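You operate a simulated robot arm through the tools that you are given. There is no shell and no other tool. Be economical: measure what you need, move in short steps, check, and stop when the job is done.

Carry out the task below with a simulated robot arm. There is one attempt and no reset: what you move stays moved.

## Task
Set the round mirror upright, then wipe off the smear, then turn it over.
Fine: gold-rimmed side out at the end; use the purple pad and put it back.

The check looks at the end state, three seconds after you hand in, the way a careful person would. Anything else that was tipped, shoved, dropped, spilled or broken makes it a failure.

## Robot
A 7-joint arm with a two-finger parallel gripper, fixed in place. Base frame: the origin is at the foot of the arm, x ahead of it, y to its left, z up; the work surface is at about z = 88. Units: cm, rad, N and s.
With the tool pointing down near the work surface it reaches from about 44 to 90 cm from the base axis. Its first joint turns from -2.007 to 2.007 rad. Payload 3.91 kg.
The tool frame sits at the grasp point between the pads (the TCP): z along the fingers, y along the line on which they close. The tips reach 3 cm beyond it. The gripper opens to 11 cm. The fingers are 2 cm wide and 1 cm thick; the gripper's body (4.8 by 11.2 cm) begins 5.5 cm behind the TCP.
Orientation is that of the tool frame in the base frame, as a unit quaternion [x, y, z, w]. With the fingers straight down and closing along the base's y, the tool's x points along the base's -x, its y along +y and its z along -z.

## Interface
- The arm moves only by the tool drive_tool. Its argument "targets" is a list of rows, each a list of 3 entries, a list of its own where there are three numbers: the shift along the tool's x, y, z in units of 50 mm (1.0 is 50 mm), then the turn, a rotation vector about the tool's x, y, z in units of 6 degrees (1.0 is 6 degrees), then the closure, from 0 (fully open) to 1 (shut). In form: [[[tx, ty, tz], [wx, wy, wz], claw], ...]. A call has 1 to 10 rows; each row shifts and turns the commanded pose from where the row before left it, along the tool's axes as they then stand. A call with a number of a shift or a turn outside -1 to 1 is refused whole. Each row takes 0.2 s and may step no farther than 5 cm and 0.15 rad from the row before; otherwise, or with a gripper value out of range, the whole call is refused. A pose out of reach is approached as far as the arm can. The call stops where the force on the tool passes 90 N (or 10 N more than at its start, if that is more) or the arm is blocked; 0.2 s more then pass. The fingers move at their own pace (about 15.3 cm/s each) and stop on an object; they squeeze with about 37 N. The grip force told is the motor's: it shows also when the fingers shut on nothing. Time passes only in rows, and 0.2 s behind the last, so rows that do not move let the fingers close. The reply holds the time, the measured pose of the TCP, the force on the tool along the base axes, the opening and the grip force, in the units named above and with some noise.
- Cameras (640 x 400 px; columns grow to the right, rows downward): "scene" is fixed at [22.14, 49.91, 167.05]; the picture's right is [-0.66, -0.75, 0.00], its down [-0.64, 0.57, -0.52] and it looks along [0.39, -0.34, -0.85] (base axes); focal length 318 px, centre (320, 200). "wrist" rides on the gripper at [7.2, 1.7, -10.3] in the tool frame; the picture's right is [-0.23, 0.97, 0.00], its down [-0.76, -0.18, -0.62] and it looks along [-0.61, -0.14, 0.78] (tool axes); focal length 222 px, centre (320, 200). There is no depth. A picture from a camera that has moved, and an enlarged one, comes with that camera's place and axes in the base frame and with its lens.
- capture(camera): a new picture of that camera. The clock stands still meanwhile.
- move_column(by): slides the trunk up (or, below 0, down) by that many cm; the arm rides with it, the base frame stays. It gives what a move gives, with no picture.
- inspect(camera, box): a new picture of the part [left, top, right, bottom] of that camera's present view, enlarged. The clock stands still meanwhile.
- finish_job(): hands the job in; it is judged then, once.

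Work in short steps. Places have to be worked out from the pictures, the camera data and where the tool is seen: move nearer, look again, correct. Check each grasp and each placing, and mend what went wrong. You have 120 turns and 68 pictures in all, those below and enlarged ones among them. Open the gripper and draw the arm clear of the work before you hand the job in, unless the task says otherwise; then end with one line.

The tools are called after "Request:" by a JSON object that holds its "op" and its "data". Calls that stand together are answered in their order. drive_tool: Moves the arm, as the interface text tells. Its arguments: {"type":"object","properties":{"targets":{"type":"array","items":{"type":"array"}}},"required":["targets"]} The other tools are called the same way: move_column (by) slides the trunk up or down; capture (camera) takes a picture; inspect (camera, box) takes an enlarged picture of a part of a camera's view; finish_job () hands the job in.

At the start:

```text
t: 0.0
eef_pos: [40.79, 25.61, 128.32]
tcp_rot: [0.0, 1.0, 0.0, 0.0]
wrist_force: [-0.1, 0.5, -0.1]
gripper_width: 11.02
gripper_force: 0.1
trunk travel left (down, up): [-87.5, 11.5]
```

scene: 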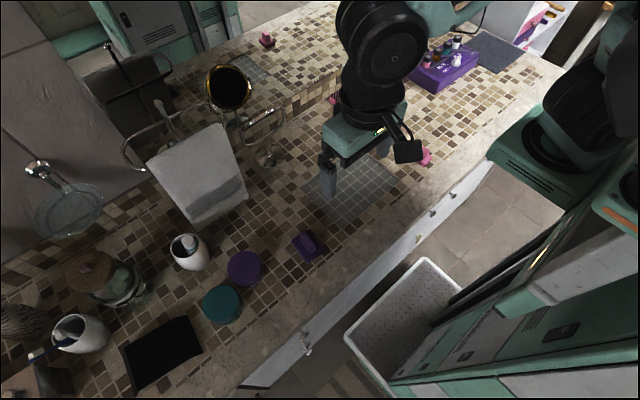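
wrist: 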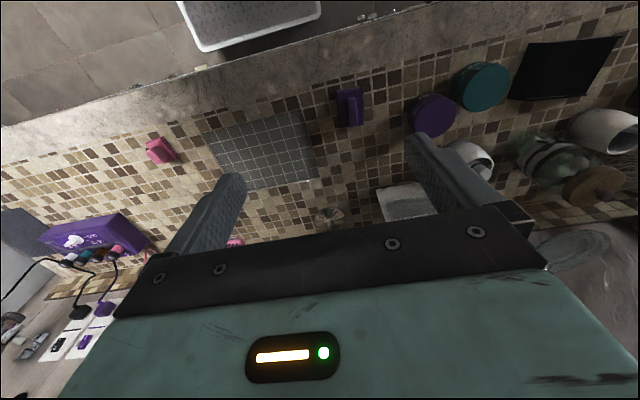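

I start by looking closely at the mirror and the pad.

Request:
{"op": "inspect", "data": {"camera": "scene", "box": [120, 40, 320, 240]}}

Request:
{"op": "inspect", "data": {"camera": "scene", "box": [160, 180, 360, 330]}}

```text
2.00 times, centred on (220, 140) of scene
camera zoom: at [22.14, 49.91, 167.05], right [-0.66, -0.75, 0.0], down [-0.64, 0.57, -0.52], along [0.39, -0.34, -0.85], focal length 635 px, centre (520, 320)
```

zoom: 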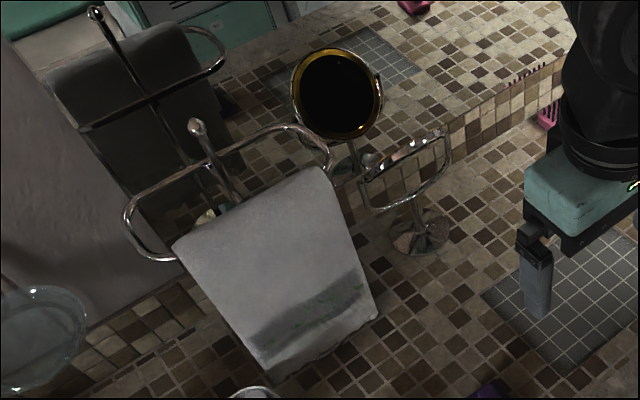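

```text
2.67 times, centred on (260, 255) of scene
camera zoom: at [22.14, 49.91, 167.05], right [-0.66, -0.75, 0.0], down [-0.64, 0.57, -0.52], along [0.39, -0.34, -0.85], focal length 847 px, centre (480, 53)
```

zoom: 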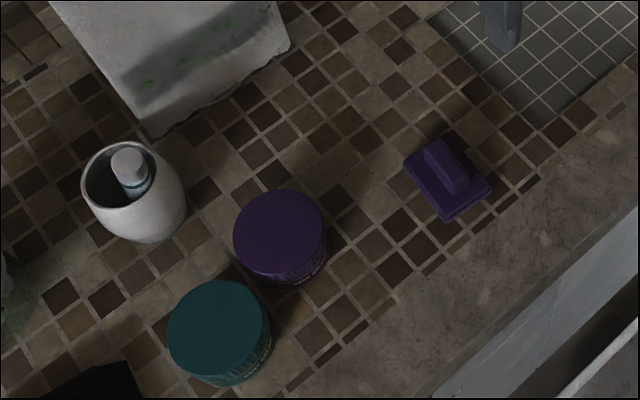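

The mirror stands near (81, 20), with its disc about 13 cm up. Its front seems tipped forward, and the gold side faces the wall mirror. I'll bring the wrist camera in front of it for a better look.

Request:
{"op": "drive_tool", "data": {"targets": [[[-0.688, -0.089, 0.4], [0, 0, 0], 0], [[-0.688, -0.089, 0.4], [0, 0, 0], 0], [[-0.688, -0.089, 0.4], [0, 0, 0], 0], [[-0.688, -0.089, 0.4], [0, -1, 0], 0], [[-0.6, -0.089, 0.4], [0, -1, 0], 0], [[-0.5, -0.089, 0.4], [0, -1, 0], 0], [[-0.2, 0, 0.4], [0, -1, 0], 0], [[0, 0, 0], [0, -1, 0], 0]]}}

Request:
{"op": "capture", "data": {"camera": "wrist"}}

```text
t: 1.8
eef_pos: [62.16, 22.93, 115.66]
tcp_rot: [0.001, 0.966, 0.001, 0.259]
wrist_force: [0.5, 0.3, -1.0]
gripper_width: 10.96
gripper_force: 0.0
trunk travel left (down, up): [-87.5, 11.5]
```

```text
63 pictures are left
camera wrist: at [50.7, 24.65, 121.0], right [0.2, 0.97, 0.11], down [0.35, -0.18, 0.92], along [0.92, -0.14, -0.37], focal length 222 px, centre (320, 200)
```

wrist: 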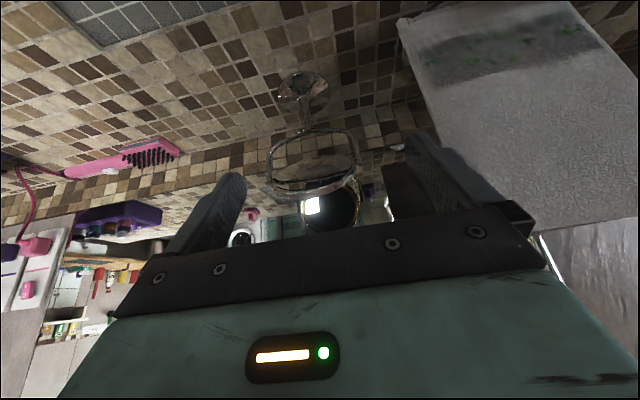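

Zooming in on the mirror.

Request:
{"op": "inspect", "data": {"camera": "wrist", "box": [230, 50, 400, 250]}}

```text
2.00 times, centred on (315, 150) of wrist
camera zoom: at [50.7, 24.65, 121.0], right [0.2, 0.97, 0.11], down [0.35, -0.18, 0.92], along [0.92, -0.14, -0.37], focal length 444 px, centre (330, 300)
```

zoom: 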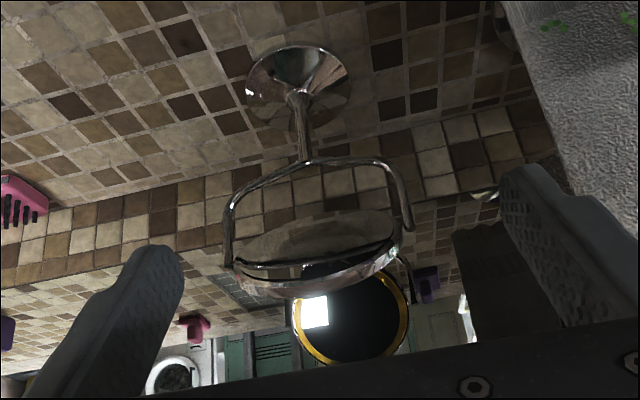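

The mirror's top leans about 30° toward me: the silver face looks forward and down, and the gold faces the wall. The hinge axis runs along y, with its centre at about (79.5, 19.8, 104). I'll turn the tool to point down and close along x, with the camera on the −y side, so the parallel fingers can straddle the top rim.

Request:
{"op": "drive_tool", "data": {"targets": [[[0, 0, 0], [0, 1, 0], 0], [[0, 0, 0], [0, 1, 0], 0], [[0, 0, 0], [0, 1, 0], 0], [[0, 0, 0], [0, 1, 0], 0], [[0, 0, 0], [0, 1, 0], 0], [[0, 0, -0.25], [0, 0, -1], 0], [[0, 0, -0.25], [0, 0, -1], 0], [[0, 0, -0.25], [0, 0, -1], 0], [[0, 0, -0.25], [0, 0, -1], 0], [[0, 0, -0.25], [0, 0, -1], 0]]}}

Request:
{"op": "drive_tool", "data": {"targets": [[[0, 0, 0], [0, 0, -1], 0], [[0, 0, 0], [0, 0, -1], 0], [[0, 0, 0], [0, 0, -1], 0], [[0, 0, 0], [0, 0, -1], 0], [[0, 0, 0], [0, 0, -1], 0], [[0, 0, 0], [0, 0, -1], 0], [[0, 0, 0], [0, 0, -1], 0], [[0, 0, 0], [0, 0, -1], 0], [[0, 0, 0], [0, 0, -1], 0], [[0, 0, 0], [0, 0, -1], 0]]}}

```text
t: 4.0
eef_pos: [62.03, 22.92, 121.81]
tcp_rot: [-0.26, 0.966, 0.0, -0.001]
wrist_force: [0.0, -0.6, 0.9]
gripper_width: 10.99
gripper_force: 0.2
trunk travel left (down, up): [-87.5, 11.5]
```

```text
t: 6.2
eef_pos: [62.15, 22.98, 121.81]
tcp_rot: [0.708, -0.706, 0.0, 0.001]
wrist_force: [0.3, 0.4, -0.5]
gripper_width: 11.0
gripper_force: 0.0
trunk travel left (down, up): [-87.5, 11.5]
```

Orientation is right. Moving above the mirror, tips at about z = 116.

Request:
{"op": "drive_tool", "data": {"targets": [[[0.16, -0.87, 0.1], [0, 0, 0], 0], [[0.16, -0.87, 0.1], [0, 0, 0], 0], [[0.16, -0.87, 0.1], [0, 0, 0], 0], [[0.16, -0.87, 0.1], [0, 0, 0], 0]]}}

Request:
{"op": "capture", "data": {"camera": "wrist"}}

Request:
{"op": "capture", "data": {"camera": "scene"}}

```text
t: 7.2
eef_pos: [79.26, 19.69, 119.85]
tcp_rot: [0.707, -0.707, 0.001, 0.0]
wrist_force: [-1.1, 0.2, 0.4]
gripper_width: 11.01
gripper_force: 0.0
trunk travel left (down, up): [-87.5, 11.5]
```

```text
61 pictures are left
camera wrist: at [77.56, 12.53, 130.24], right [-0.97, 0.23, 0.0], down [0.18, 0.76, 0.62], along [0.14, 0.61, -0.78], focal length 222 px, centre (320, 200)
```

wrist: 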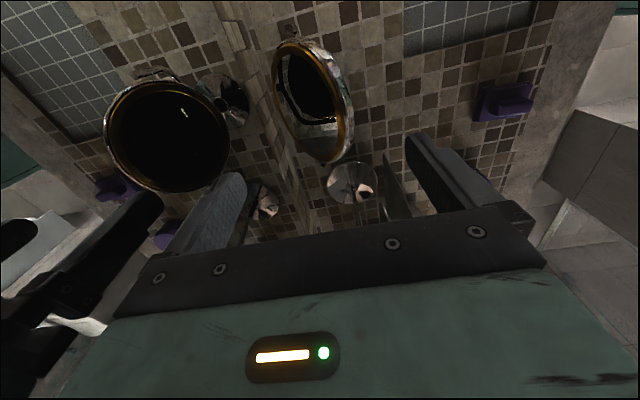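

```text
60 pictures are left
```

scene: 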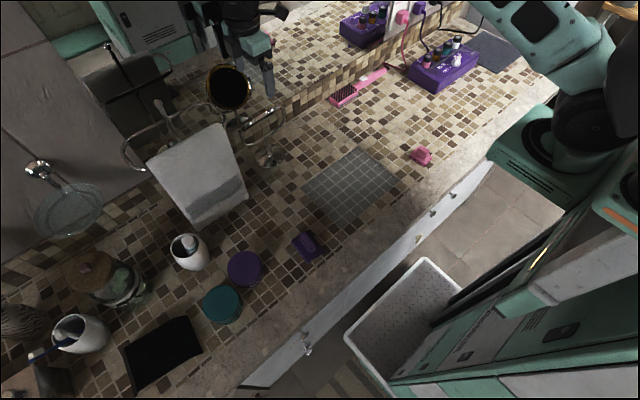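

The fingers straddle the rim: the top edge is near x 76, z 109, and the pivot near x 80. I'll shift to x = 80, lower to TCP z ≈ 110, then look before closing.

Request:
{"op": "drive_tool", "data": {"targets": [[[0, -0.14, 0.5], [0, 0, 0], 0], [[0, 0, 0.5], [0, 0, 0], 0], [[0, 0, 0.5], [0, 0, 0], 0], [[0, 0, 0.47], [0, 0, 0], 0]]}}

Request:
{"op": "capture", "data": {"camera": "wrist"}}

Request:
{"op": "inspect", "data": {"camera": "scene", "box": [200, 40, 320, 180]}}

```text
t: 8.2
eef_pos: [80.24, 19.71, 110.25]
tcp_rot: [-0.707, 0.707, 0.001, 0.0]
wrist_force: [-0.1, -0.3, -0.2]
gripper_width: 10.97
gripper_force: 0.1
trunk travel left (down, up): [-87.5, 11.5]
```

```text
59 pictures are left
camera wrist: at [78.52, 12.55, 120.46], right [-0.97, 0.23, 0.0], down [0.18, 0.76, 0.62], along [0.14, 0.61, -0.78], focal length 222 px, centre (320, 200)
```

wrist: 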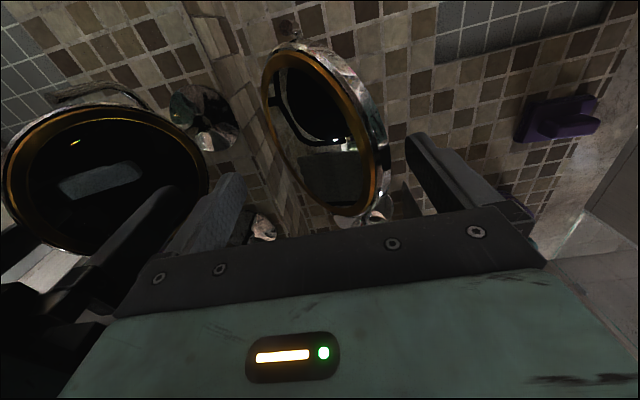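

```text
2.86 times, centred on (260, 110) of scene
camera zoom: at [22.14, 49.91, 167.05], right [-0.66, -0.75, 0.0], down [-0.64, 0.57, -0.52], along [0.39, -0.34, -0.85], focal length 907 px, centre (491, 457)
```

zoom: 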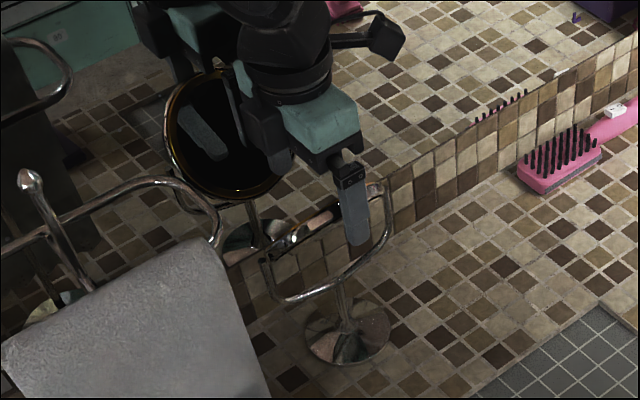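

The disc is edge-on to the scene camera, so it is tipped about 40°. The front finger is in front of the rim. I'll close to about 3 cm, which pushes the top back toward vertical.

Request:
{"op": "drive_tool", "data": {"targets": [[[0, 0, 0], [0, 0, 0], 0.2], [[0, 0, 0], [0, 0, 0], 0.35], [[0, 0, 0], [0, 0, 0], 0.5], [[0, 0, 0], [0, 0, 0], 0.6], [[0, 0, 0], [0, 0, 0], 0.7]]}}

Request:
{"op": "capture", "data": {"camera": "wrist"}}

Request:
{"op": "inspect", "data": {"camera": "scene", "box": [200, 40, 320, 180]}}

```text
t: 9.4
eef_pos: [80.34, 19.75, 110.13]
tcp_rot: [-0.707, 0.708, 0.0, 0.0]
wrist_force: [-1.1, -0.7, 0.3]
gripper_width: 3.31
gripper_force: 0.0
trunk travel left (down, up): [-87.5, 11.5]
```

```text
57 pictures are left
camera wrist: at [78.53, 12.56, 120.48], right [-0.97, 0.23, 0.0], down [0.18, 0.76, 0.62], along [0.14, 0.61, -0.78], focal length 222 px, centre (320, 200)
```

wrist: 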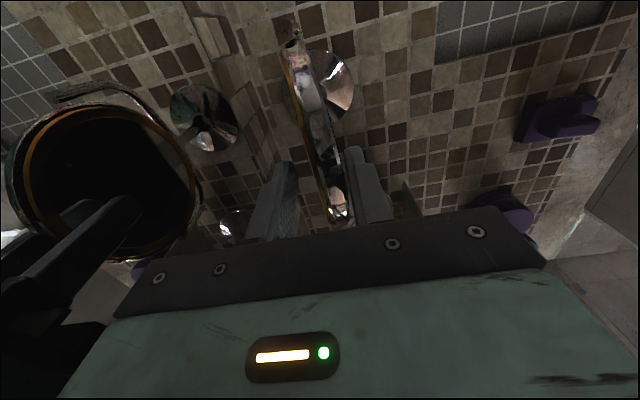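

```text
2.86 times, centred on (260, 110) of scene
camera zoom: at [22.14, 49.91, 167.05], right [-0.66, -0.75, 0.0], down [-0.64, 0.57, -0.52], along [0.39, -0.34, -0.85], focal length 907 px, centre (491, 457)
```

zoom: 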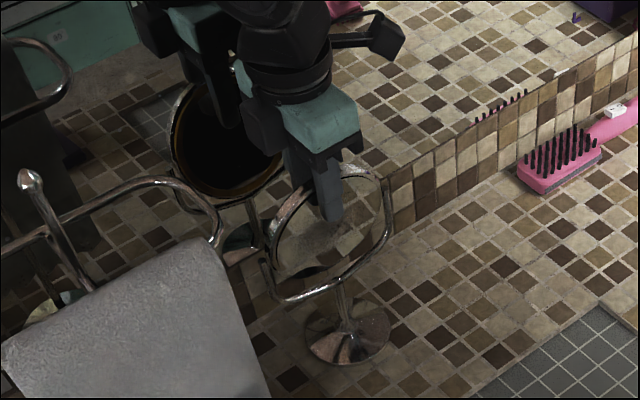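

The mirror swings as wanted. I'll close further in small steps.

Request:
{"op": "drive_tool", "data": {"targets": [[[0, 0, 0], [0, 0, 0], 0.78], [[0, 0, 0], [0, 0, 0], 0.84], [[0, 0, 0], [0, 0, 0], 0.84]]}}

Request:
{"op": "capture", "data": {"camera": "wrist"}}

```text
t: 10.2
eef_pos: [80.24, 19.66, 110.04]
tcp_rot: [-0.707, 0.707, -0.001, 0.0]
wrist_force: [-0.9, 0.3, 0.5]
gripper_width: 1.77
gripper_force: 0.0
trunk travel left (down, up): [-87.5, 11.5]
```

```text
55 pictures are left
camera wrist: at [78.53, 12.56, 120.49], right [-0.97, 0.23, 0.0], down [0.18, 0.76, 0.62], along [0.14, 0.61, -0.78], focal length 222 px, centre (320, 200)
```

wrist: 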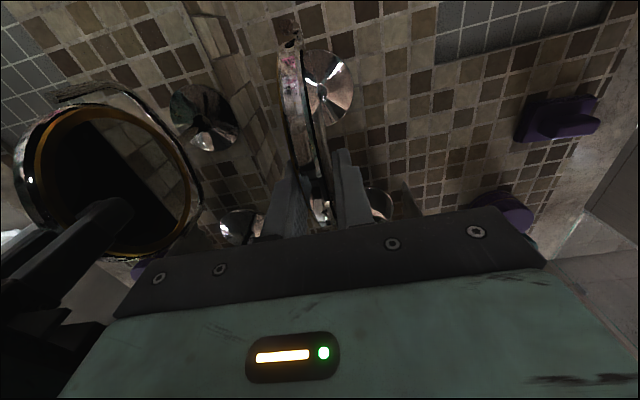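

Request:
{"op": "inspect", "data": {"camera": "wrist", "box": [260, 10, 400, 240]}}

Request:
{"op": "inspect", "data": {"camera": "scene", "box": [225, 70, 305, 180]}}

```text
1.74 times, centred on (330, 125) of wrist
camera zoom: at [78.53, 12.56, 120.49], right [-0.97, 0.23, 0.0], down [0.18, 0.76, 0.62], along [0.14, 0.61, -0.78], focal length 386 px, centre (303, 330)
```

zoom: 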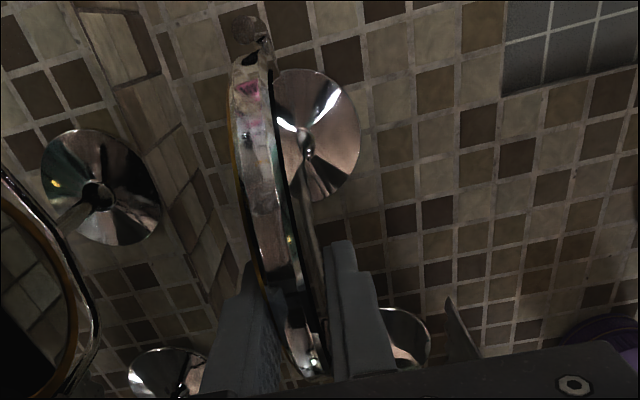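

```text
3.64 times, centred on (265, 125) of scene
camera zoom: at [22.14, 49.91, 167.05], right [-0.66, -0.75, 0.0], down [-0.64, 0.57, -0.52], along [0.39, -0.34, -0.85], focal length 1155 px, centre (520, 473)
```

zoom: 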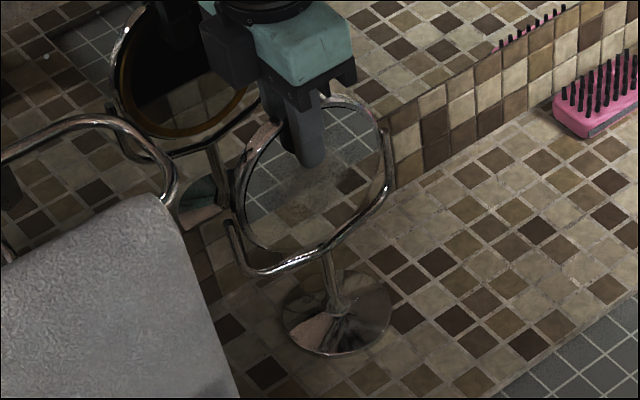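

The mirror looks near vertical, but I'm unsure of its yaw and exact tilt. I'll open a little, rise clear and look again.

Request:
{"op": "drive_tool", "data": {"targets": [[[0, 0, 0], [0, 0, 0], 0.7], [[0, 0, 0], [0, 0, 0], 0.6], [[0, 0, -0.7], [0, 0, 0], 0.6], [[0, 0, -0.8], [0, 0, 0], 0.6], [[0.5, 0, -0.8], [0, 0, 0], 0.6], [[0.9, 0, -0.2], [0, 0, 0], 0.6]]}}

Request:
{"op": "inspect", "data": {"camera": "scene", "box": [225, 70, 305, 180]}}

Request:
{"op": "inspect", "data": {"camera": "wrist", "box": [220, 0, 420, 200]}}

```text
t: 11.6
eef_pos: [80.47, 12.92, 122.39]
tcp_rot: [0.708, -0.706, -0.001, 0.001]
wrist_force: [0.0, 0.7, -0.3]
gripper_width: 4.39
gripper_force: 0.1
trunk travel left (down, up): [-87.5, 11.5]
```

```text
3.64 times, centred on (265, 125) of scene
camera zoom: at [22.14, 49.91, 167.05], right [-0.66, -0.75, 0.0], down [-0.64, 0.57, -0.52], along [0.39, -0.34, -0.85], focal length 1155 px, centre (520, 473)
```

zoom: 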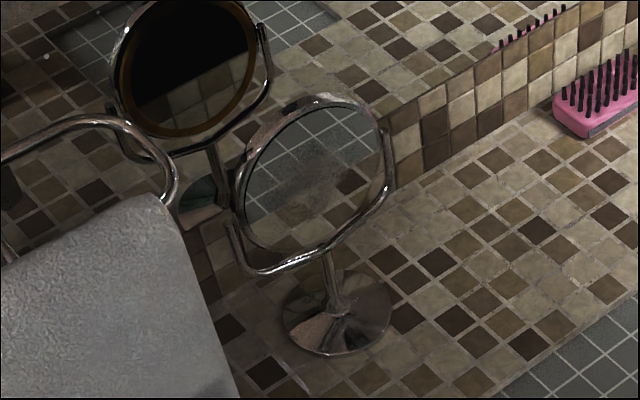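

```text
2.00 times, centred on (320, 100) of wrist
camera zoom: at [78.64, 5.61, 132.7], right [-0.97, 0.23, 0.0], down [0.18, 0.76, 0.62], along [0.14, 0.61, -0.78], focal length 444 px, centre (320, 400)
```

zoom: 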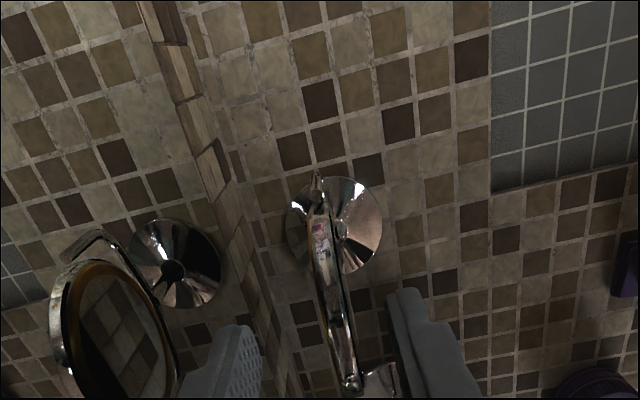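

The mirror is now upright: its reflection of the mat edge matches a vertical plane to within about 2°. The hinge is at (80.4, 19.4, 105), axis along y. Next I go over the purple pad and roll the tool another −90° so the camera will ride on top when wiping.

Request:
{"op": "drive_tool", "data": {"targets": [[[-0.45, 0.79, 0], [0, 0, 0], 0.4], [[-0.45, 0.79, 0], [0, 0, 0], 0.4], [[-0.45, 0.79, 0], [0, 0, 0], 0.4], [[-0.45, 0.79, 0], [0, 0, 0], 0.4], [[-0.45, 0.79, 0], [0, 0, 0], 0.4], [[-0.45, 0.79, 0], [0, 0, 0], 0.4], [[-0.45, 0.79, 0], [0, 0, 0], 0.4], [[-0.45, 0.79, 0], [0, 0, 0], 0.4]]}}

Request:
{"op": "drive_tool", "data": {"targets": [[[0, 0, 0], [0, 0, -1], 0.4], [[0, 0, 0], [0, 0, -1], 0.4], [[0, 0, 0], [0, 0, -1], 0.4], [[0, 0, 0], [0, 0, -1], 0.4], [[0, 0, 0], [0, 0, -1], 0.4], [[0, 0, 0], [0, 0, -1], 0.4], [[0, 0, 0], [0, 0, -1], 0.4], [[0, 0, 0], [0, 0, -1], 0.4], [[0, 0, 0], [0, 0, -1], 0.4], [[0, 0, 0], [0, 0, -1], 0.4]]}}

Request:
{"op": "drive_tool", "data": {"targets": [[[0, 0, 0], [0, 0, -1], 0.4], [[0, 0, 0], [0, 0, -1], 0.4], [[0, 0, 0], [0, 0, -1], 0.4], [[0, 0, 0], [0, 0, -1], 0.4], [[0, 0, 0], [0, 0, -1], 0.4]]}}

Request:
{"op": "capture", "data": {"camera": "wrist"}}

```text
t: 13.4
eef_pos: [48.54, 30.82, 122.26]
tcp_rot: [-0.707, 0.708, 0.0, 0.0]
wrist_force: [-0.1, -0.9, -0.2]
gripper_width: 6.63
gripper_force: 0.1
trunk travel left (down, up): [-87.5, 11.5]
```

```text
t: 15.6
eef_pos: [48.67, 30.65, 122.43]
tcp_rot: [0.966, -0.258, 0.0, 0.0]
wrist_force: [-0.6, 0.3, 0.6]
gripper_width: 6.59
gripper_force: 0.1
trunk travel left (down, up): [-87.5, 11.5]
```

```text
t: 16.8
eef_pos: [48.7, 30.78, 122.53]
tcp_rot: [1.0, 0.001, 0.0, -0.001]
wrist_force: [0.2, 0.3, 0.5]
gripper_width: 6.59
gripper_force: 0.1
trunk travel left (down, up): [-87.5, 11.5]
```

```text
50 pictures are left
camera wrist: at [55.82, 29.07, 132.8], right [-0.23, -0.97, 0.0], down [-0.76, 0.18, 0.62], along [-0.61, 0.14, -0.78], focal length 222 px, centre (320, 200)
```

wrist: 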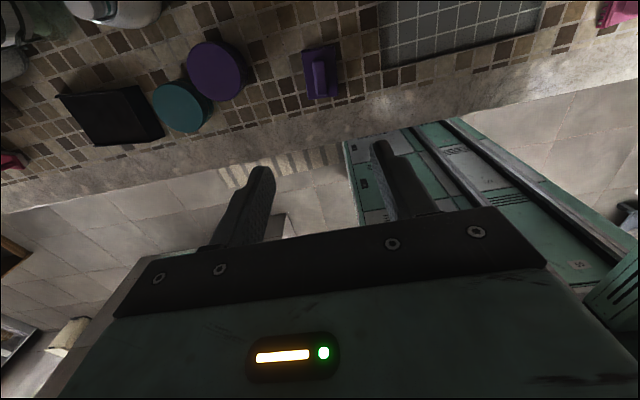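

Request:
{"op": "inspect", "data": {"camera": "wrist", "box": [280, 40, 360, 110]}}

Request:
{"op": "inspect", "data": {"camera": "scene", "box": [270, 210, 350, 280]}}

```text
5.71 times, centred on (320, 75) of wrist
camera zoom: at [55.82, 29.07, 132.8], right [-0.23, -0.97, 0.0], down [-0.76, 0.18, 0.62], along [-0.61, 0.14, -0.78], focal length 1269 px, centre (320, 914)
```

zoom: 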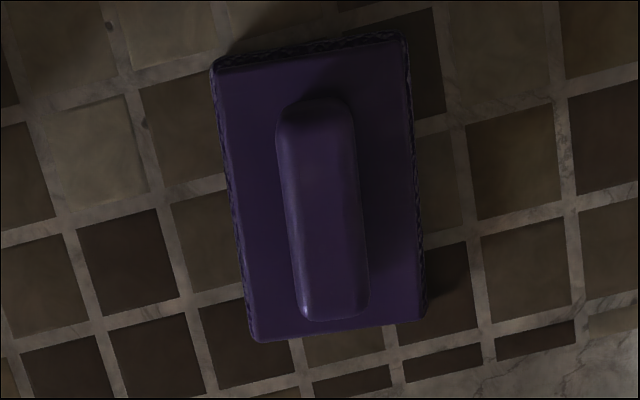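

```text
5.71 times, centred on (310, 245) of scene
camera zoom: at [22.14, 49.91, 167.05], right [-0.66, -0.75, 0.0], down [-0.64, 0.57, -0.52], along [0.39, -0.34, -0.85], focal length 1815 px, centre (377, -57)
```

zoom: 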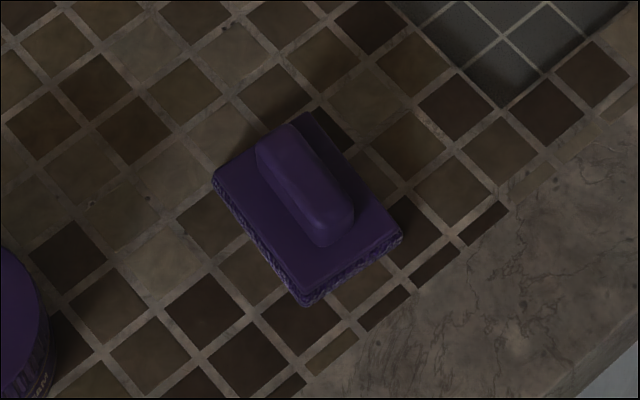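

The pad is about 7×5 cm at (49.0, 30.5), with its handle along x yawed about −7°. I'll align the yaw and descend to just above it.

Request:
{"op": "drive_tool", "data": {"targets": [[[0.03, 0.03, 0.8], [0, 0, 0.6], 0.5], [[0.03, 0.03, 0.8], [0, 0, 0.6], 0.5], [[0, 0, 0.8], [0, 0, 0], 0.5], [[0, 0, 0.8], [0, 0, 0], 0.5], [[0, 0, 0.8], [0, 0, 0], 0.5], [[0, 0, 0.8], [0, 0, 0], 0.5]]}}

Request:
{"op": "capture", "data": {"camera": "wrist"}}

Request:
{"op": "inspect", "data": {"camera": "scene", "box": [250, 180, 370, 290]}}

```text
t: 18.2
eef_pos: [49.06, 30.65, 98.62]
tcp_rot: [0.998, -0.063, 0.0, 0.001]
wrist_force: [1.1, -0.1, 1.0]
gripper_width: 5.53
gripper_force: 0.1
trunk travel left (down, up): [-87.5, 11.5]
```

```text
47 pictures are left
camera wrist: at [55.91, 28.09, 109.01], right [-0.35, -0.94, 0.0], down [-0.73, 0.27, 0.62], along [-0.58, 0.22, -0.78], focal length 222 px, centre (320, 200)
```

wrist: 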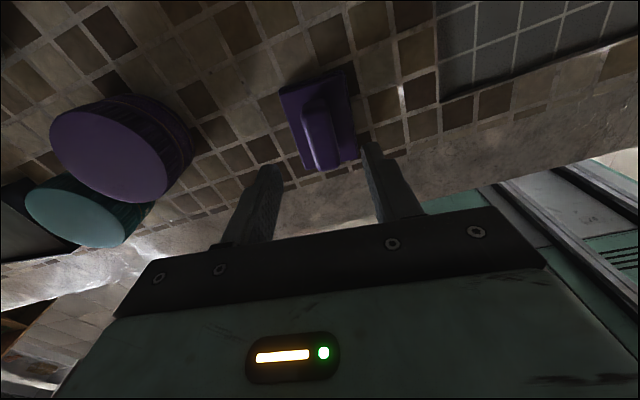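

```text
3.64 times, centred on (310, 235) of scene
camera zoom: at [22.14, 49.91, 167.05], right [-0.66, -0.75, 0.0], down [-0.64, 0.57, -0.52], along [0.39, -0.34, -0.85], focal length 1155 px, centre (356, 73)
```

zoom: 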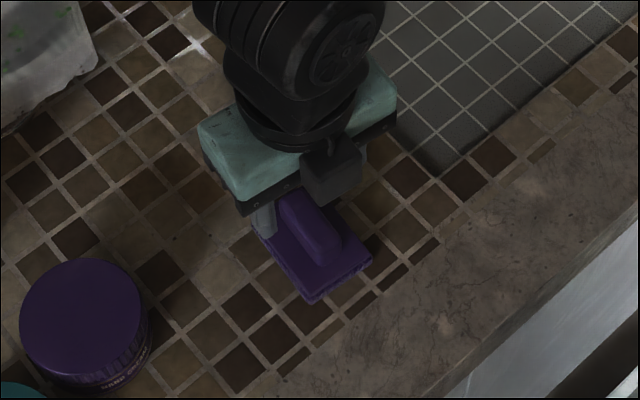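

The alignment is good: handle centre (49.2, 30.8), yaw −6.5°. Descending so the tips sit beside the handle.

Request:
{"op": "drive_tool", "data": {"targets": [[[0.03, -0.02, 0.5], [0, 0, 0], 0.5], [[0, 0, 0.3], [0, 0, 0], 0.5], [[0, 0, 0.15], [0, 0, 0], 0.5], [[0, 0, 0.1], [0, 0, 0], 0.5]]}}

Request:
{"op": "capture", "data": {"camera": "wrist"}}

```text
t: 19.2
eef_pos: [49.08, 30.56, 93.17]
tcp_rot: [0.998, -0.063, 0.0, 0.0]
wrist_force: [0.1, -0.2, -0.2]
gripper_width: 5.49
gripper_force: 0.1
trunk travel left (down, up): [-87.5, 11.5]
```

```text
45 pictures are left
camera wrist: at [56.0, 27.98, 103.52], right [-0.35, -0.94, 0.0], down [-0.73, 0.27, 0.62], along [-0.58, 0.22, -0.78], focal length 222 px, centre (320, 200)
```

wrist: 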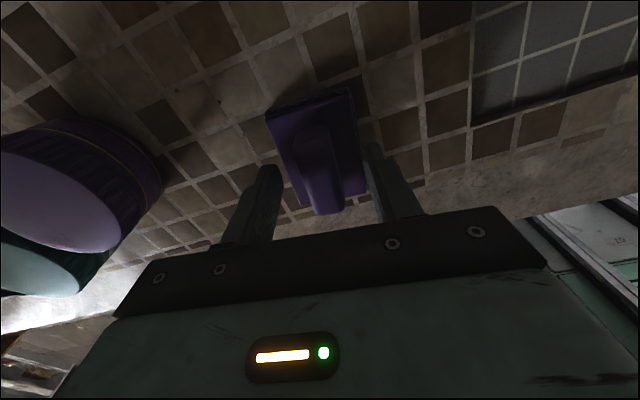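

The handle sits midway between the fingers and there is no contact force. Closing.

Request:
{"op": "drive_tool", "data": {"targets": [[[0, 0, 0], [0, 0, 0], 0.7], [[0, 0, 0], [0, 0, 0], 0.85], [[0, 0, 0], [0, 0, 0], 1], [[0, 0, 0], [0, 0, 0], 1]]}}

Request:
{"op": "drive_tool", "data": {"targets": [[[0, 0, -0.4], [0, 0, 0], 1], [[0, 0, -0.8], [0, 0, 0], 1], [[0, 0, -0.8], [0, 0, 0], 1]]}}

Request:
{"op": "capture", "data": {"camera": "wrist"}}

```text
t: 20.2
eef_pos: [49.1, 30.57, 93.16]
tcp_rot: [0.998, -0.063, 0.0, 0.0]
wrist_force: [0.6, 0.8, 0.3]
gripper_width: 2.08
gripper_force: 36.5
trunk travel left (down, up): [-87.5, 11.5]
```

```text
t: 21.0
eef_pos: [49.12, 30.65, 103.4]
tcp_rot: [0.998, -0.063, 0.0, 0.0]
wrist_force: [-0.9, -0.4, -1.2]
gripper_width: 2.13
gripper_force: 37.0
trunk travel left (down, up): [-87.5, 11.5]
```

```text
44 pictures are left
camera wrist: at [55.95, 28.15, 113.71], right [-0.35, -0.94, 0.0], down [-0.73, 0.27, 0.62], along [-0.58, 0.22, -0.78], focal length 222 px, centre (320, 200)
```

wrist: 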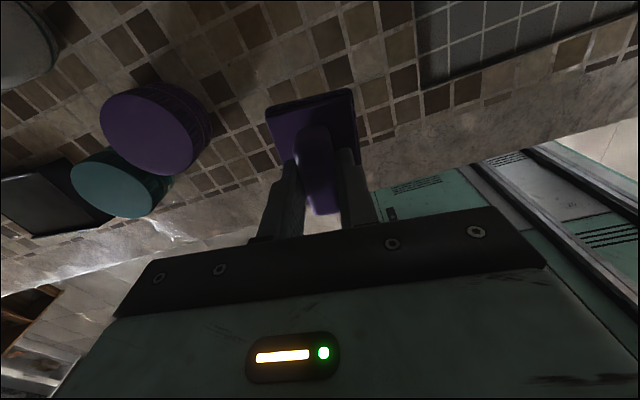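

The pad is held: 2.1 cm grip, with its underside about 5.1 cm beyond the TCP. I'll straighten the yaw and move to a staging spot in front of the mirror before pitching forward.

Request:
{"op": "drive_tool", "data": {"targets": [[[0, 0, -0.5], [0, 0, -0.6], 1], [[0, 0, -0.5], [0, 0, -0.6], 1], [[0.6, 0.53, -0.5], [0, 0, 0], 1], [[0.6, 0.53, -0.4], [0, 0, 0], 1], [[0.6, 0.53, -0.3], [0, 0, 0], 1], [[0.6, 0.57, 0], [0, 0, 0], 1]]}}

Request:
{"op": "drive_tool", "data": {"targets": [[[0, 0, 0], [0, 1, 0], 1], [[0, 0, 0], [0, 1, 0], 1], [[0, 0, 0], [0, 1, 0], 1], [[0, 0, 0], [0, 1, 0], 1], [[0, 0, 0], [0, 1, 0], 1], [[0, 0, 0], [0, 1, 0], 1], [[0, 0, 0], [0, 1, 0], 1], [[0, 0, 0], [0, 1, 0], 1]]}}

Request:
{"op": "capture", "data": {"camera": "wrist"}}

```text
t: 22.4
eef_pos: [61.0, 19.94, 114.17]
tcp_rot: [1.0, 0.0, 0.0, -0.001]
wrist_force: [-0.5, 0.3, -0.5]
gripper_width: 2.12
gripper_force: 37.4
trunk travel left (down, up): [-87.5, 11.5]
```

```text
t: 24.2
eef_pos: [60.96, 19.71, 114.22]
tcp_rot: [0.913, 0.0, 0.408, -0.001]
wrist_force: [0.4, -0.4, -0.5]
gripper_width: 2.12
gripper_force: 36.6
trunk travel left (down, up): [-87.5, 11.5]
```

```text
43 pictures are left
camera wrist: at [58.07, 18.06, 126.53], right [-0.15, -0.97, -0.17], down [-0.97, 0.18, -0.15], along [0.18, 0.14, -0.97], focal length 222 px, centre (320, 200)
```

wrist: 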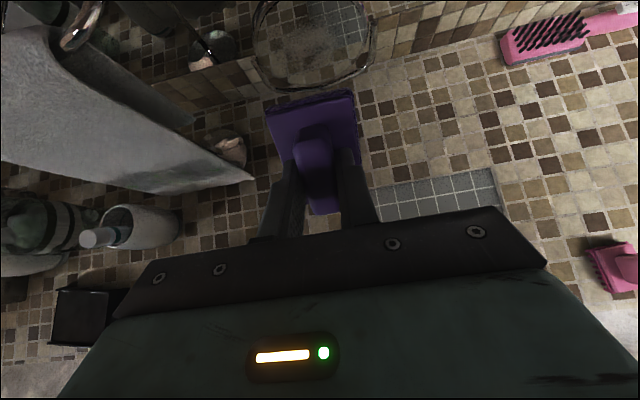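

Pitching works and the camera rides on top. Completing the pitch to horizontal.

Request:
{"op": "drive_tool", "data": {"targets": [[[0, 0, 0], [0, 1, 0], 1], [[0, 0, 0], [0, 1, 0], 1], [[0, 0, 0], [0, 1, 0], 1], [[0, 0, 0], [0, 1, 0], 1], [[0, 0, 0], [0, 1, 0], 1], [[0, 0, 0], [0, 1, 0], 1], [[0, 0, 0], [0, 1, 0], 1]]}}

Request:
{"op": "capture", "data": {"camera": "wrist"}}

Request:
{"op": "capture", "data": {"camera": "scene"}}

```text
t: 25.8
eef_pos: [61.02, 19.7, 114.19]
tcp_rot: [0.707, 0.0, 0.708, 0.0]
wrist_force: [0.0, -0.1, -1.0]
gripper_width: 2.1
gripper_force: 37.3
trunk travel left (down, up): [-87.5, 11.5]
```

```text
42 pictures are left
camera wrist: at [50.59, 17.99, 121.47], right [0.0, -0.97, -0.23], down [-0.62, 0.18, -0.76], along [0.78, 0.14, -0.61], focal length 222 px, centre (320, 200)
```

wrist: 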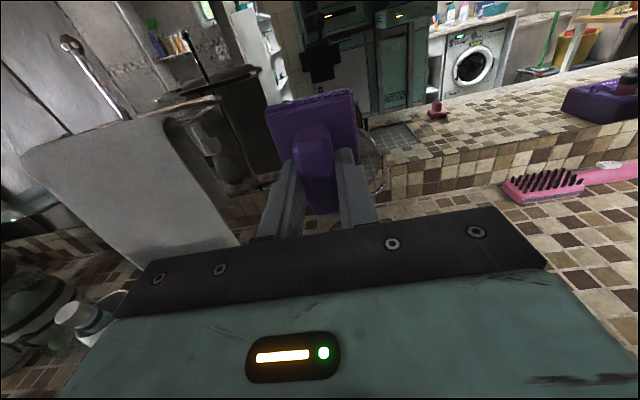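

```text
41 pictures are left
```

scene: 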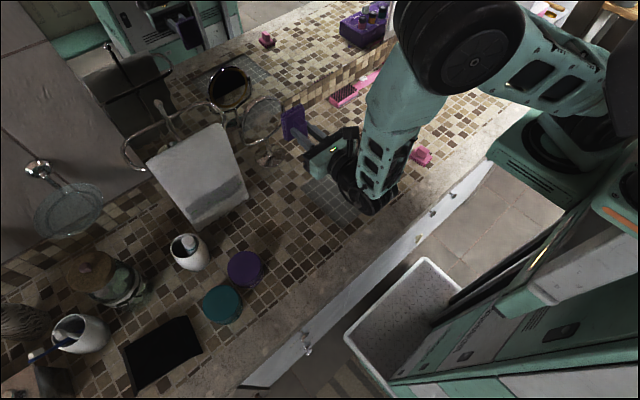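

The tool is horizontal with the pad facing the mirror. Zooming on the mirror to locate the smear.

Request:
{"op": "inspect", "data": {"camera": "scene", "box": [232, 85, 302, 155]}}

```text
5.71 times, centred on (267, 120) of scene
camera zoom: at [22.14, 49.91, 167.05], right [-0.66, -0.75, 0.0], down [-0.64, 0.57, -0.52], along [0.39, -0.34, -0.85], focal length 1815 px, centre (623, 657)
```

zoom: 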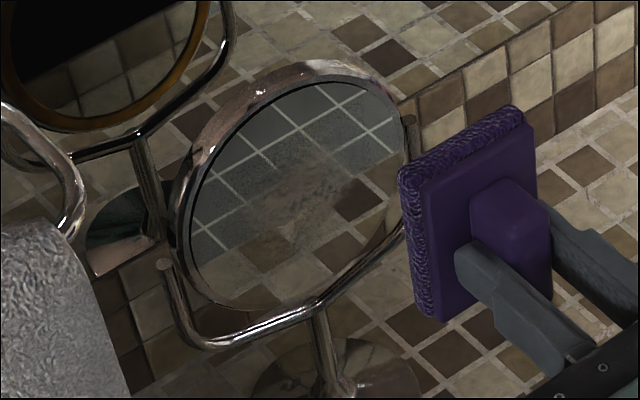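

The smear is a hazy patch on the centre of the silver face, at about (79.7, 19.8, 105.5). I'll lower to that height and approach to about 4 cm off.

Request:
{"op": "drive_tool", "data": {"targets": [[[-0.6, 0, 0], [0, 0, 0], 1], [[-0.6, 0, 0], [0, 0, 0], 1], [[-0.55, 0, 0], [0, 0, 0], 1], [[0, -0.02, 0.6], [0, 0, 0], 1], [[0, 0, 0.6], [0, 0, 0], 1], [[0, 0, 0.6], [0, 0, 0], 1]]}}

Request:
{"op": "inspect", "data": {"camera": "scene", "box": [232, 85, 312, 165]}}

Request:
{"op": "capture", "data": {"camera": "wrist"}}

```text
t: 27.2
eef_pos: [69.95, 19.95, 105.44]
tcp_rot: [0.707, 0.0, 0.707, 0.0]
wrist_force: [0.1, 0.1, -0.4]
gripper_width: 2.13
gripper_force: 36.6
trunk travel left (down, up): [-87.5, 11.5]
```

```text
5.00 times, centred on (272, 125) of scene
camera zoom: at [22.14, 49.91, 167.05], right [-0.66, -0.75, 0.0], down [-0.64, 0.57, -0.52], along [0.39, -0.34, -0.85], focal length 1588 px, centre (560, 575)
```

zoom: 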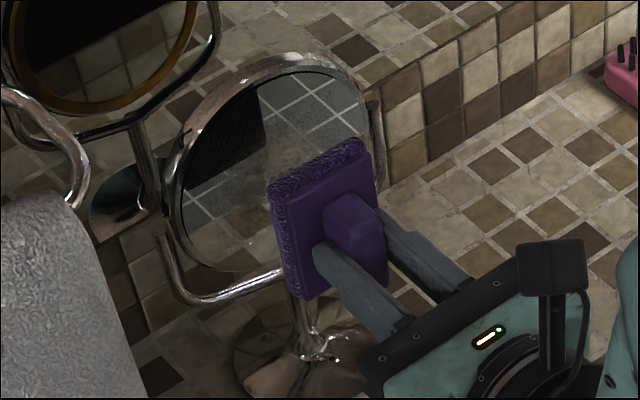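

```text
38 pictures are left
camera wrist: at [59.61, 18.29, 112.68], right [0.0, -0.97, -0.23], down [-0.62, 0.18, -0.76], along [0.78, 0.14, -0.61], focal length 222 px, centre (320, 200)
```

wrist: 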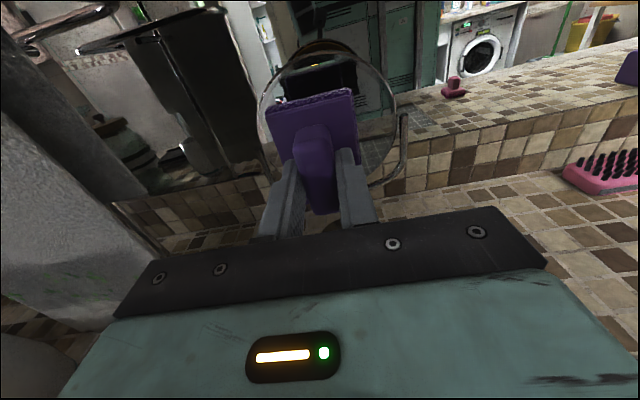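

Aligned. I'll advance 4 cm, then creep in to contact.

Request:
{"op": "drive_tool", "data": {"targets": [[[0, 0.08, 0.4], [0, 0, 0], 1], [[0, 0, 0.3], [0, 0, 0], 1], [[0, 0, 0.1], [0, 0, 0], 1]]}}

Request:
{"op": "drive_tool", "data": {"targets": [[[0, 0, 0.06], [0, 0, 0], 1]]}}

Request:
{"op": "inspect", "data": {"camera": "scene", "box": [232, 85, 312, 165]}}

```text
t: 28.0
eef_pos: [74.06, 19.42, 105.37]
tcp_rot: [0.707, -0.001, 0.707, 0.0]
wrist_force: [-0.9, 1.0, -0.6]
gripper_width: 2.14
gripper_force: 36.8
trunk travel left (down, up): [-87.5, 11.5]
```

```text
t: 28.4
eef_pos: [74.21, 19.51, 105.39]
tcp_rot: [0.707, 0.0, 0.707, 0.0]
wrist_force: [0.7, 0.4, 0.3]
gripper_width: 2.14
gripper_force: 37.3
trunk travel left (down, up): [-87.5, 11.5]
```

```text
5.00 times, centred on (272, 125) of scene
camera zoom: at [22.14, 49.91, 167.05], right [-0.66, -0.75, 0.0], down [-0.64, 0.57, -0.52], along [0.39, -0.34, -0.85], focal length 1588 px, centre (560, 575)
```

zoom: 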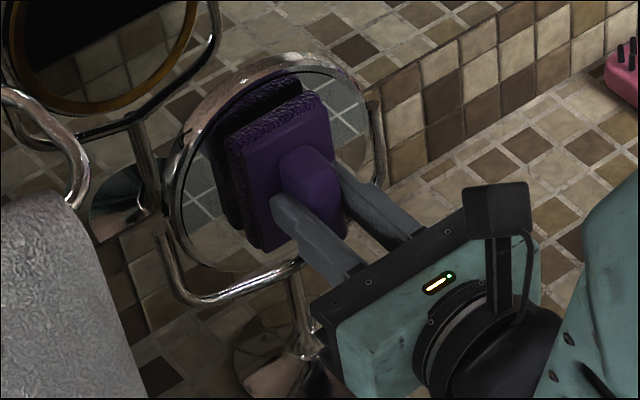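

The reflection shows about a 1 cm gap, with the pad parallel to the glass. Creeping in.

Request:
{"op": "drive_tool", "data": {"targets": [[[0, 0, 0.08], [0, 0, 0], 1], [[0, 0, 0.06], [0, 0, 0], 1]]}}

Request:
{"op": "drive_tool", "data": {"targets": [[[0, 0, 0.06], [0, 0, 0], 1]]}}

Request:
{"op": "inspect", "data": {"camera": "scene", "box": [232, 85, 312, 165]}}

```text
t: 29.0
eef_pos: [74.67, 19.69, 105.5]
tcp_rot: [0.707, 0.0, 0.707, 0.001]
wrist_force: [-28.4, -3.8, 2.6]
gripper_width: 2.12
gripper_force: 36.6
trunk travel left (down, up): [-87.5, 11.5]
```

```text
t: 29.4
eef_pos: [74.99, 19.44, 105.35]
tcp_rot: [0.707, 0.002, 0.707, -0.001]
wrist_force: [-32.0, -1.5, -1.6]
gripper_width: 2.17
gripper_force: 37.0
trunk travel left (down, up): [-87.5, 11.5]
```

```text
5.00 times, centred on (272, 125) of scene
camera zoom: at [22.14, 49.91, 167.05], right [-0.66, -0.75, 0.0], down [-0.64, 0.57, -0.52], along [0.39, -0.34, -0.85], focal length 1588 px, centre (560, 575)
```

zoom: 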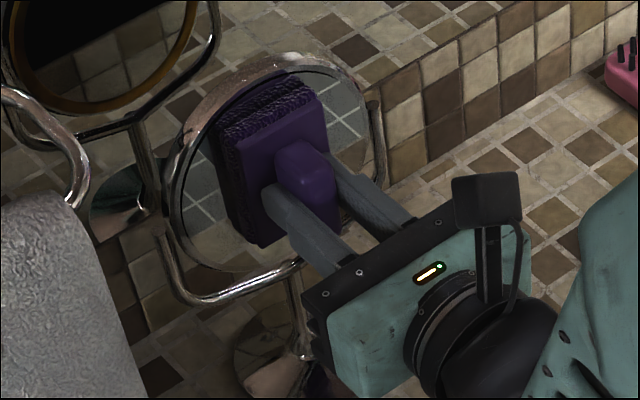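

Contact at about 30 N, which is more than I want. Easing back a little.

Request:
{"op": "drive_tool", "data": {"targets": [[[0, 0, -0.06], [0, 0, 0], 1]]}}

```text
t: 29.8
eef_pos: [75.12, 19.52, 105.46]
tcp_rot: [0.707, 0.001, 0.707, -0.001]
wrist_force: [-16.1, 2.1, -6.1]
gripper_width: 2.13
gripper_force: 37.9
trunk travel left (down, up): [-87.5, 11.5]
```

Request:
{"op": "drive_tool", "data": {"targets": [[[0, 0, -0.03], [0, 0, 0], 1], [[0, 0.15, 0], [0, 0, 0], 1], [[0, 0.15, 0], [0, 0, 0], 1], [[0, 0.1, 0], [0, 0, 0], 1]]}}

```text
t: 30.8
eef_pos: [74.91, 17.21, 105.4]
tcp_rot: [0.708, -0.001, 0.707, 0.001]
wrist_force: [0.1, 0.5, -1.4]
gripper_width: 2.12
gripper_force: 37.0
trunk travel left (down, up): [-87.5, 11.5]
```

The force fell to zero; checking the contact and the mirror.

Request:
{"op": "inspect", "data": {"camera": "scene", "box": [232, 85, 312, 165]}}

```text
5.00 times, centred on (272, 125) of scene
camera zoom: at [22.14, 49.91, 167.05], right [-0.66, -0.75, 0.0], down [-0.64, 0.57, -0.52], along [0.39, -0.34, -0.85], focal length 1588 px, centre (560, 575)
```

zoom: 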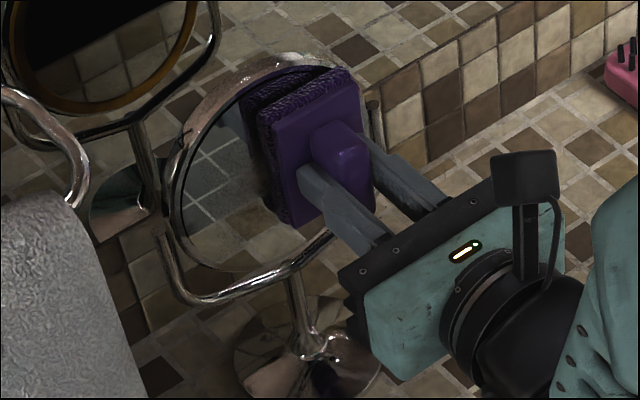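

A small gap remains. I'll press in gently and stroke back across.

Request:
{"op": "drive_tool", "data": {"targets": [[[0, 0, 0.04], [0, 0, 0], 1]]}}

Request:
{"op": "drive_tool", "data": {"targets": [[[0, -0.15, 0], [0, 0, 0], 1], [[0, -0.15, 0], [0, 0, 0], 1], [[0, -0.1, 0], [0, 0, 0], 1]]}}

```text
t: 31.2
eef_pos: [75.0, 17.39, 105.53]
tcp_rot: [0.707, 0.0, 0.707, 0.0]
wrist_force: [-6.6, -1.8, -0.1]
gripper_width: 2.11
gripper_force: 36.9
trunk travel left (down, up): [-87.5, 11.5]
```

```text
t: 32.0
eef_pos: [75.1, 19.53, 105.41]
tcp_rot: [0.707, 0.0, 0.707, 0.0]
wrist_force: [-6.1, -2.1, -0.8]
gripper_width: 2.11
gripper_force: 37.1
trunk travel left (down, up): [-87.5, 11.5]
```

Light contact at about 6 N, which is right for wiping. I'll continue with strokes across and small vertical offsets.

Request:
{"op": "drive_tool", "data": {"targets": [[[0, -0.15, 0], [0, 0, 0], 1], [[0, -0.15, 0], [0, 0, 0], 1], [[0, -0.1, 0], [0, 0, 0], 1], [[0.12, 0.1, 0], [0, 0, 0], 1], [[0.12, 0.15, 0], [0, 0, 0], 1], [[0, 0.15, 0], [0, 0, 0], 1], [[0, 0.15, 0], [0, 0, 0], 1], [[0, 0.15, 0], [0, 0, 0], 1], [[-0.12, 0, 0], [0, 0, 0], 1], [[-0.12, 0, 0], [0, 0, 0], 1]]}}

Request:
{"op": "inspect", "data": {"camera": "scene", "box": [232, 85, 312, 165]}}

```text
t: 34.2
eef_pos: [75.04, 17.85, 105.47]
tcp_rot: [0.707, 0.0, 0.707, 0.0]
wrist_force: [-6.0, 0.2, 1.3]
gripper_width: 2.13
gripper_force: 36.4
trunk travel left (down, up): [-87.5, 11.5]
```

```text
5.00 times, centred on (272, 125) of scene
camera zoom: at [22.14, 49.91, 167.05], right [-0.66, -0.75, 0.0], down [-0.64, 0.57, -0.52], along [0.39, -0.34, -0.85], focal length 1588 px, centre (560, 575)
```

zoom: 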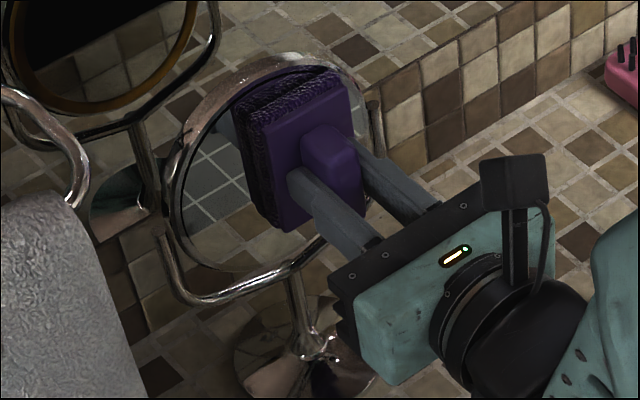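

The visible left part looks clear. Now strokes on the lower half and once more across the middle.

Request:
{"op": "drive_tool", "data": {"targets": [[[-0.12, 0, 0], [0, 0, 0], 1], [[-0.12, 0, 0], [0, 0, 0], 1], [[0, -0.15, 0], [0, 0, 0], 1], [[0, -0.15, 0], [0, 0, 0], 1], [[0, -0.15, 0], [0, 0, 0], 1], [[0, -0.15, 0], [0, 0, 0], 1], [[0, -0.15, 0], [0, 0, 0], 1], [[0.12, 0.1, 0], [0, 0, 0], 1], [[0.12, 0.15, 0], [0, 0, 0], 1], [[0, 0.15, 0], [0, 0, 0], 1]]}}

Request:
{"op": "drive_tool", "data": {"targets": [[[0, 0, -0.3], [0, 0, 0], 1], [[0, 0, -0.8], [0, 0, 0], 1], [[0, 0.5, -0.8], [0, 0, 0], 1], [[0, 0.5, -0.5], [0, 0, 0], 1], [[0, 0.5, 0], [0, 0, 0], 1]]}}

Request:
{"op": "inspect", "data": {"camera": "scene", "box": [232, 85, 302, 155]}}

```text
t: 36.4
eef_pos: [75.02, 19.9, 105.54]
tcp_rot: [0.707, 0.001, 0.707, -0.001]
wrist_force: [-7.5, 2.7, -1.2]
gripper_width: 2.12
gripper_force: 36.6
trunk travel left (down, up): [-87.5, 11.5]
```

```text
t: 37.6
eef_pos: [63.26, 12.28, 105.2]
tcp_rot: [0.707, 0.0, 0.707, 0.0]
wrist_force: [-0.1, -0.3, -0.6]
gripper_width: 2.13
gripper_force: 36.9
trunk travel left (down, up): [-87.5, 11.5]
```

```text
5.71 times, centred on (267, 120) of scene
camera zoom: at [22.14, 49.91, 167.05], right [-0.66, -0.75, 0.0], down [-0.64, 0.57, -0.52], along [0.39, -0.34, -0.85], focal length 1815 px, centre (623, 657)
```

zoom: 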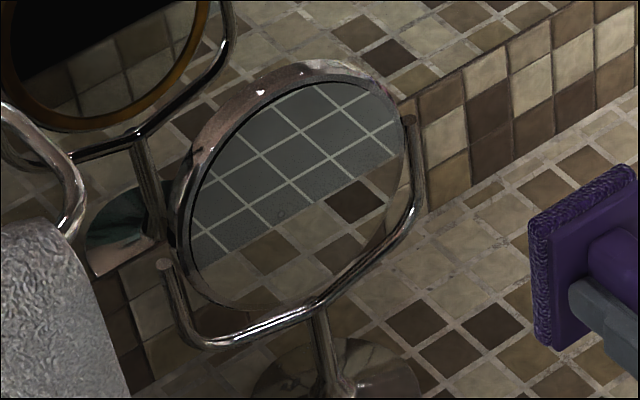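

Nearly all of it is gone and the mirror hasn't moved. Checking closer for remnants.

Request:
{"op": "inspect", "data": {"camera": "scene", "box": [250, 95, 280, 125]}}

Request:
{"op": "capture", "data": {"camera": "wrist"}}

```text
13.33 times, centred on (265, 110) of scene
camera zoom: at [22.14, 49.91, 167.05], right [-0.66, -0.75, 0.0], down [-0.64, 0.57, -0.52], along [0.39, -0.34, -0.85], focal length 4234 px, centre (1053, 1400)
```

zoom: 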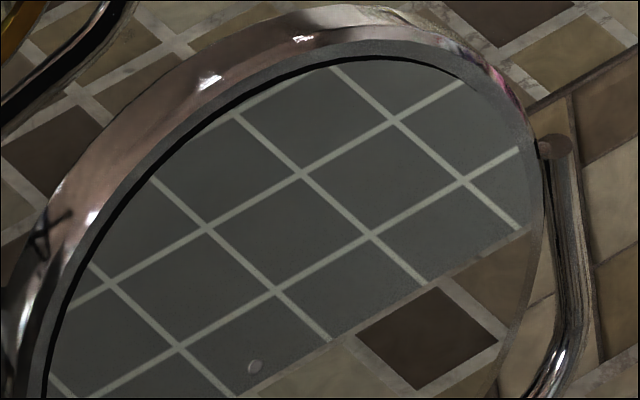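

```text
31 pictures are left
camera wrist: at [52.75, 10.57, 112.52], right [0.0, -0.97, -0.23], down [-0.62, 0.18, -0.76], along [0.78, 0.14, -0.61], focal length 222 px, centre (320, 200)
```

wrist: 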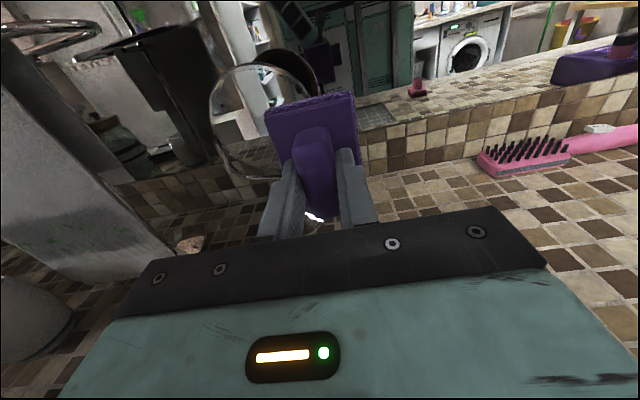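

Request:
{"op": "inspect", "data": {"camera": "scene", "box": [250, 112, 280, 142]}}

Request:
{"op": "inspect", "data": {"camera": "scene", "box": [290, 130, 370, 210]}}

```text
13.33 times, centred on (265, 127) of scene
camera zoom: at [22.14, 49.91, 167.05], right [-0.66, -0.75, 0.0], down [-0.64, 0.57, -0.52], along [0.39, -0.34, -0.85], focal length 4234 px, centre (1053, 1173)
```

zoom: 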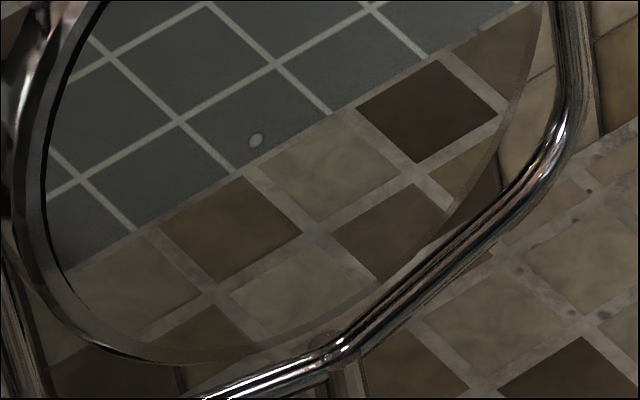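

```text
5.00 times, centred on (330, 170) of scene
camera zoom: at [22.14, 49.91, 167.05], right [-0.66, -0.75, 0.0], down [-0.64, 0.57, -0.52], along [0.39, -0.34, -0.85], focal length 1588 px, centre (270, 350)
```

zoom: 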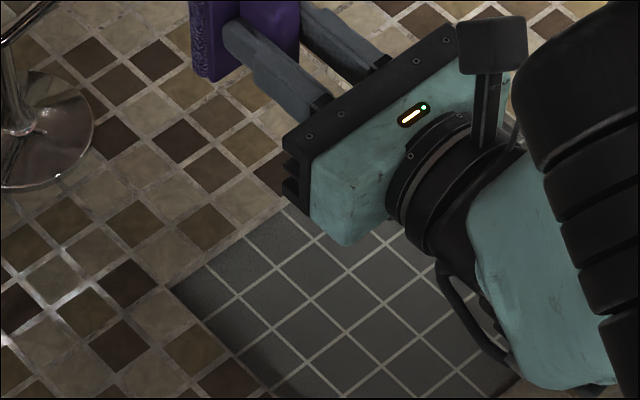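

One small speck remains near the centre (y ≈ 20.9, z ≈ 105). It may be a residue, so I'll wipe again with slightly firmer pressure.

Request:
{"op": "drive_tool", "data": {"targets": [[[0, -0.5, 0], [0, 0, 0], 1], [[0, -0.5, 0.5], [0, 0, 0], 1], [[0, -0.5, 0.8], [0, 0, 0], 1], [[0, 0, 0.7], [0, 0, 0], 1], [[0, 0, 0.35], [0, 0, 0], 1]]}}

Request:
{"op": "drive_tool", "data": {"targets": [[[0, 0, 0.07], [0, 0, 0], 1]]}}

```text
t: 38.8
eef_pos: [74.99, 19.86, 105.62]
tcp_rot: [0.707, -0.001, 0.707, 0.001]
wrist_force: [-0.5, 0.2, -0.5]
gripper_width: 2.1
gripper_force: 36.7
trunk travel left (down, up): [-87.5, 11.5]
```

```text
t: 39.2
eef_pos: [74.98, 19.82, 105.53]
tcp_rot: [0.707, 0.001, 0.707, -0.001]
wrist_force: [-25.6, -2.7, 5.1]
gripper_width: 2.11
gripper_force: 37.2
trunk travel left (down, up): [-87.5, 11.5]
```

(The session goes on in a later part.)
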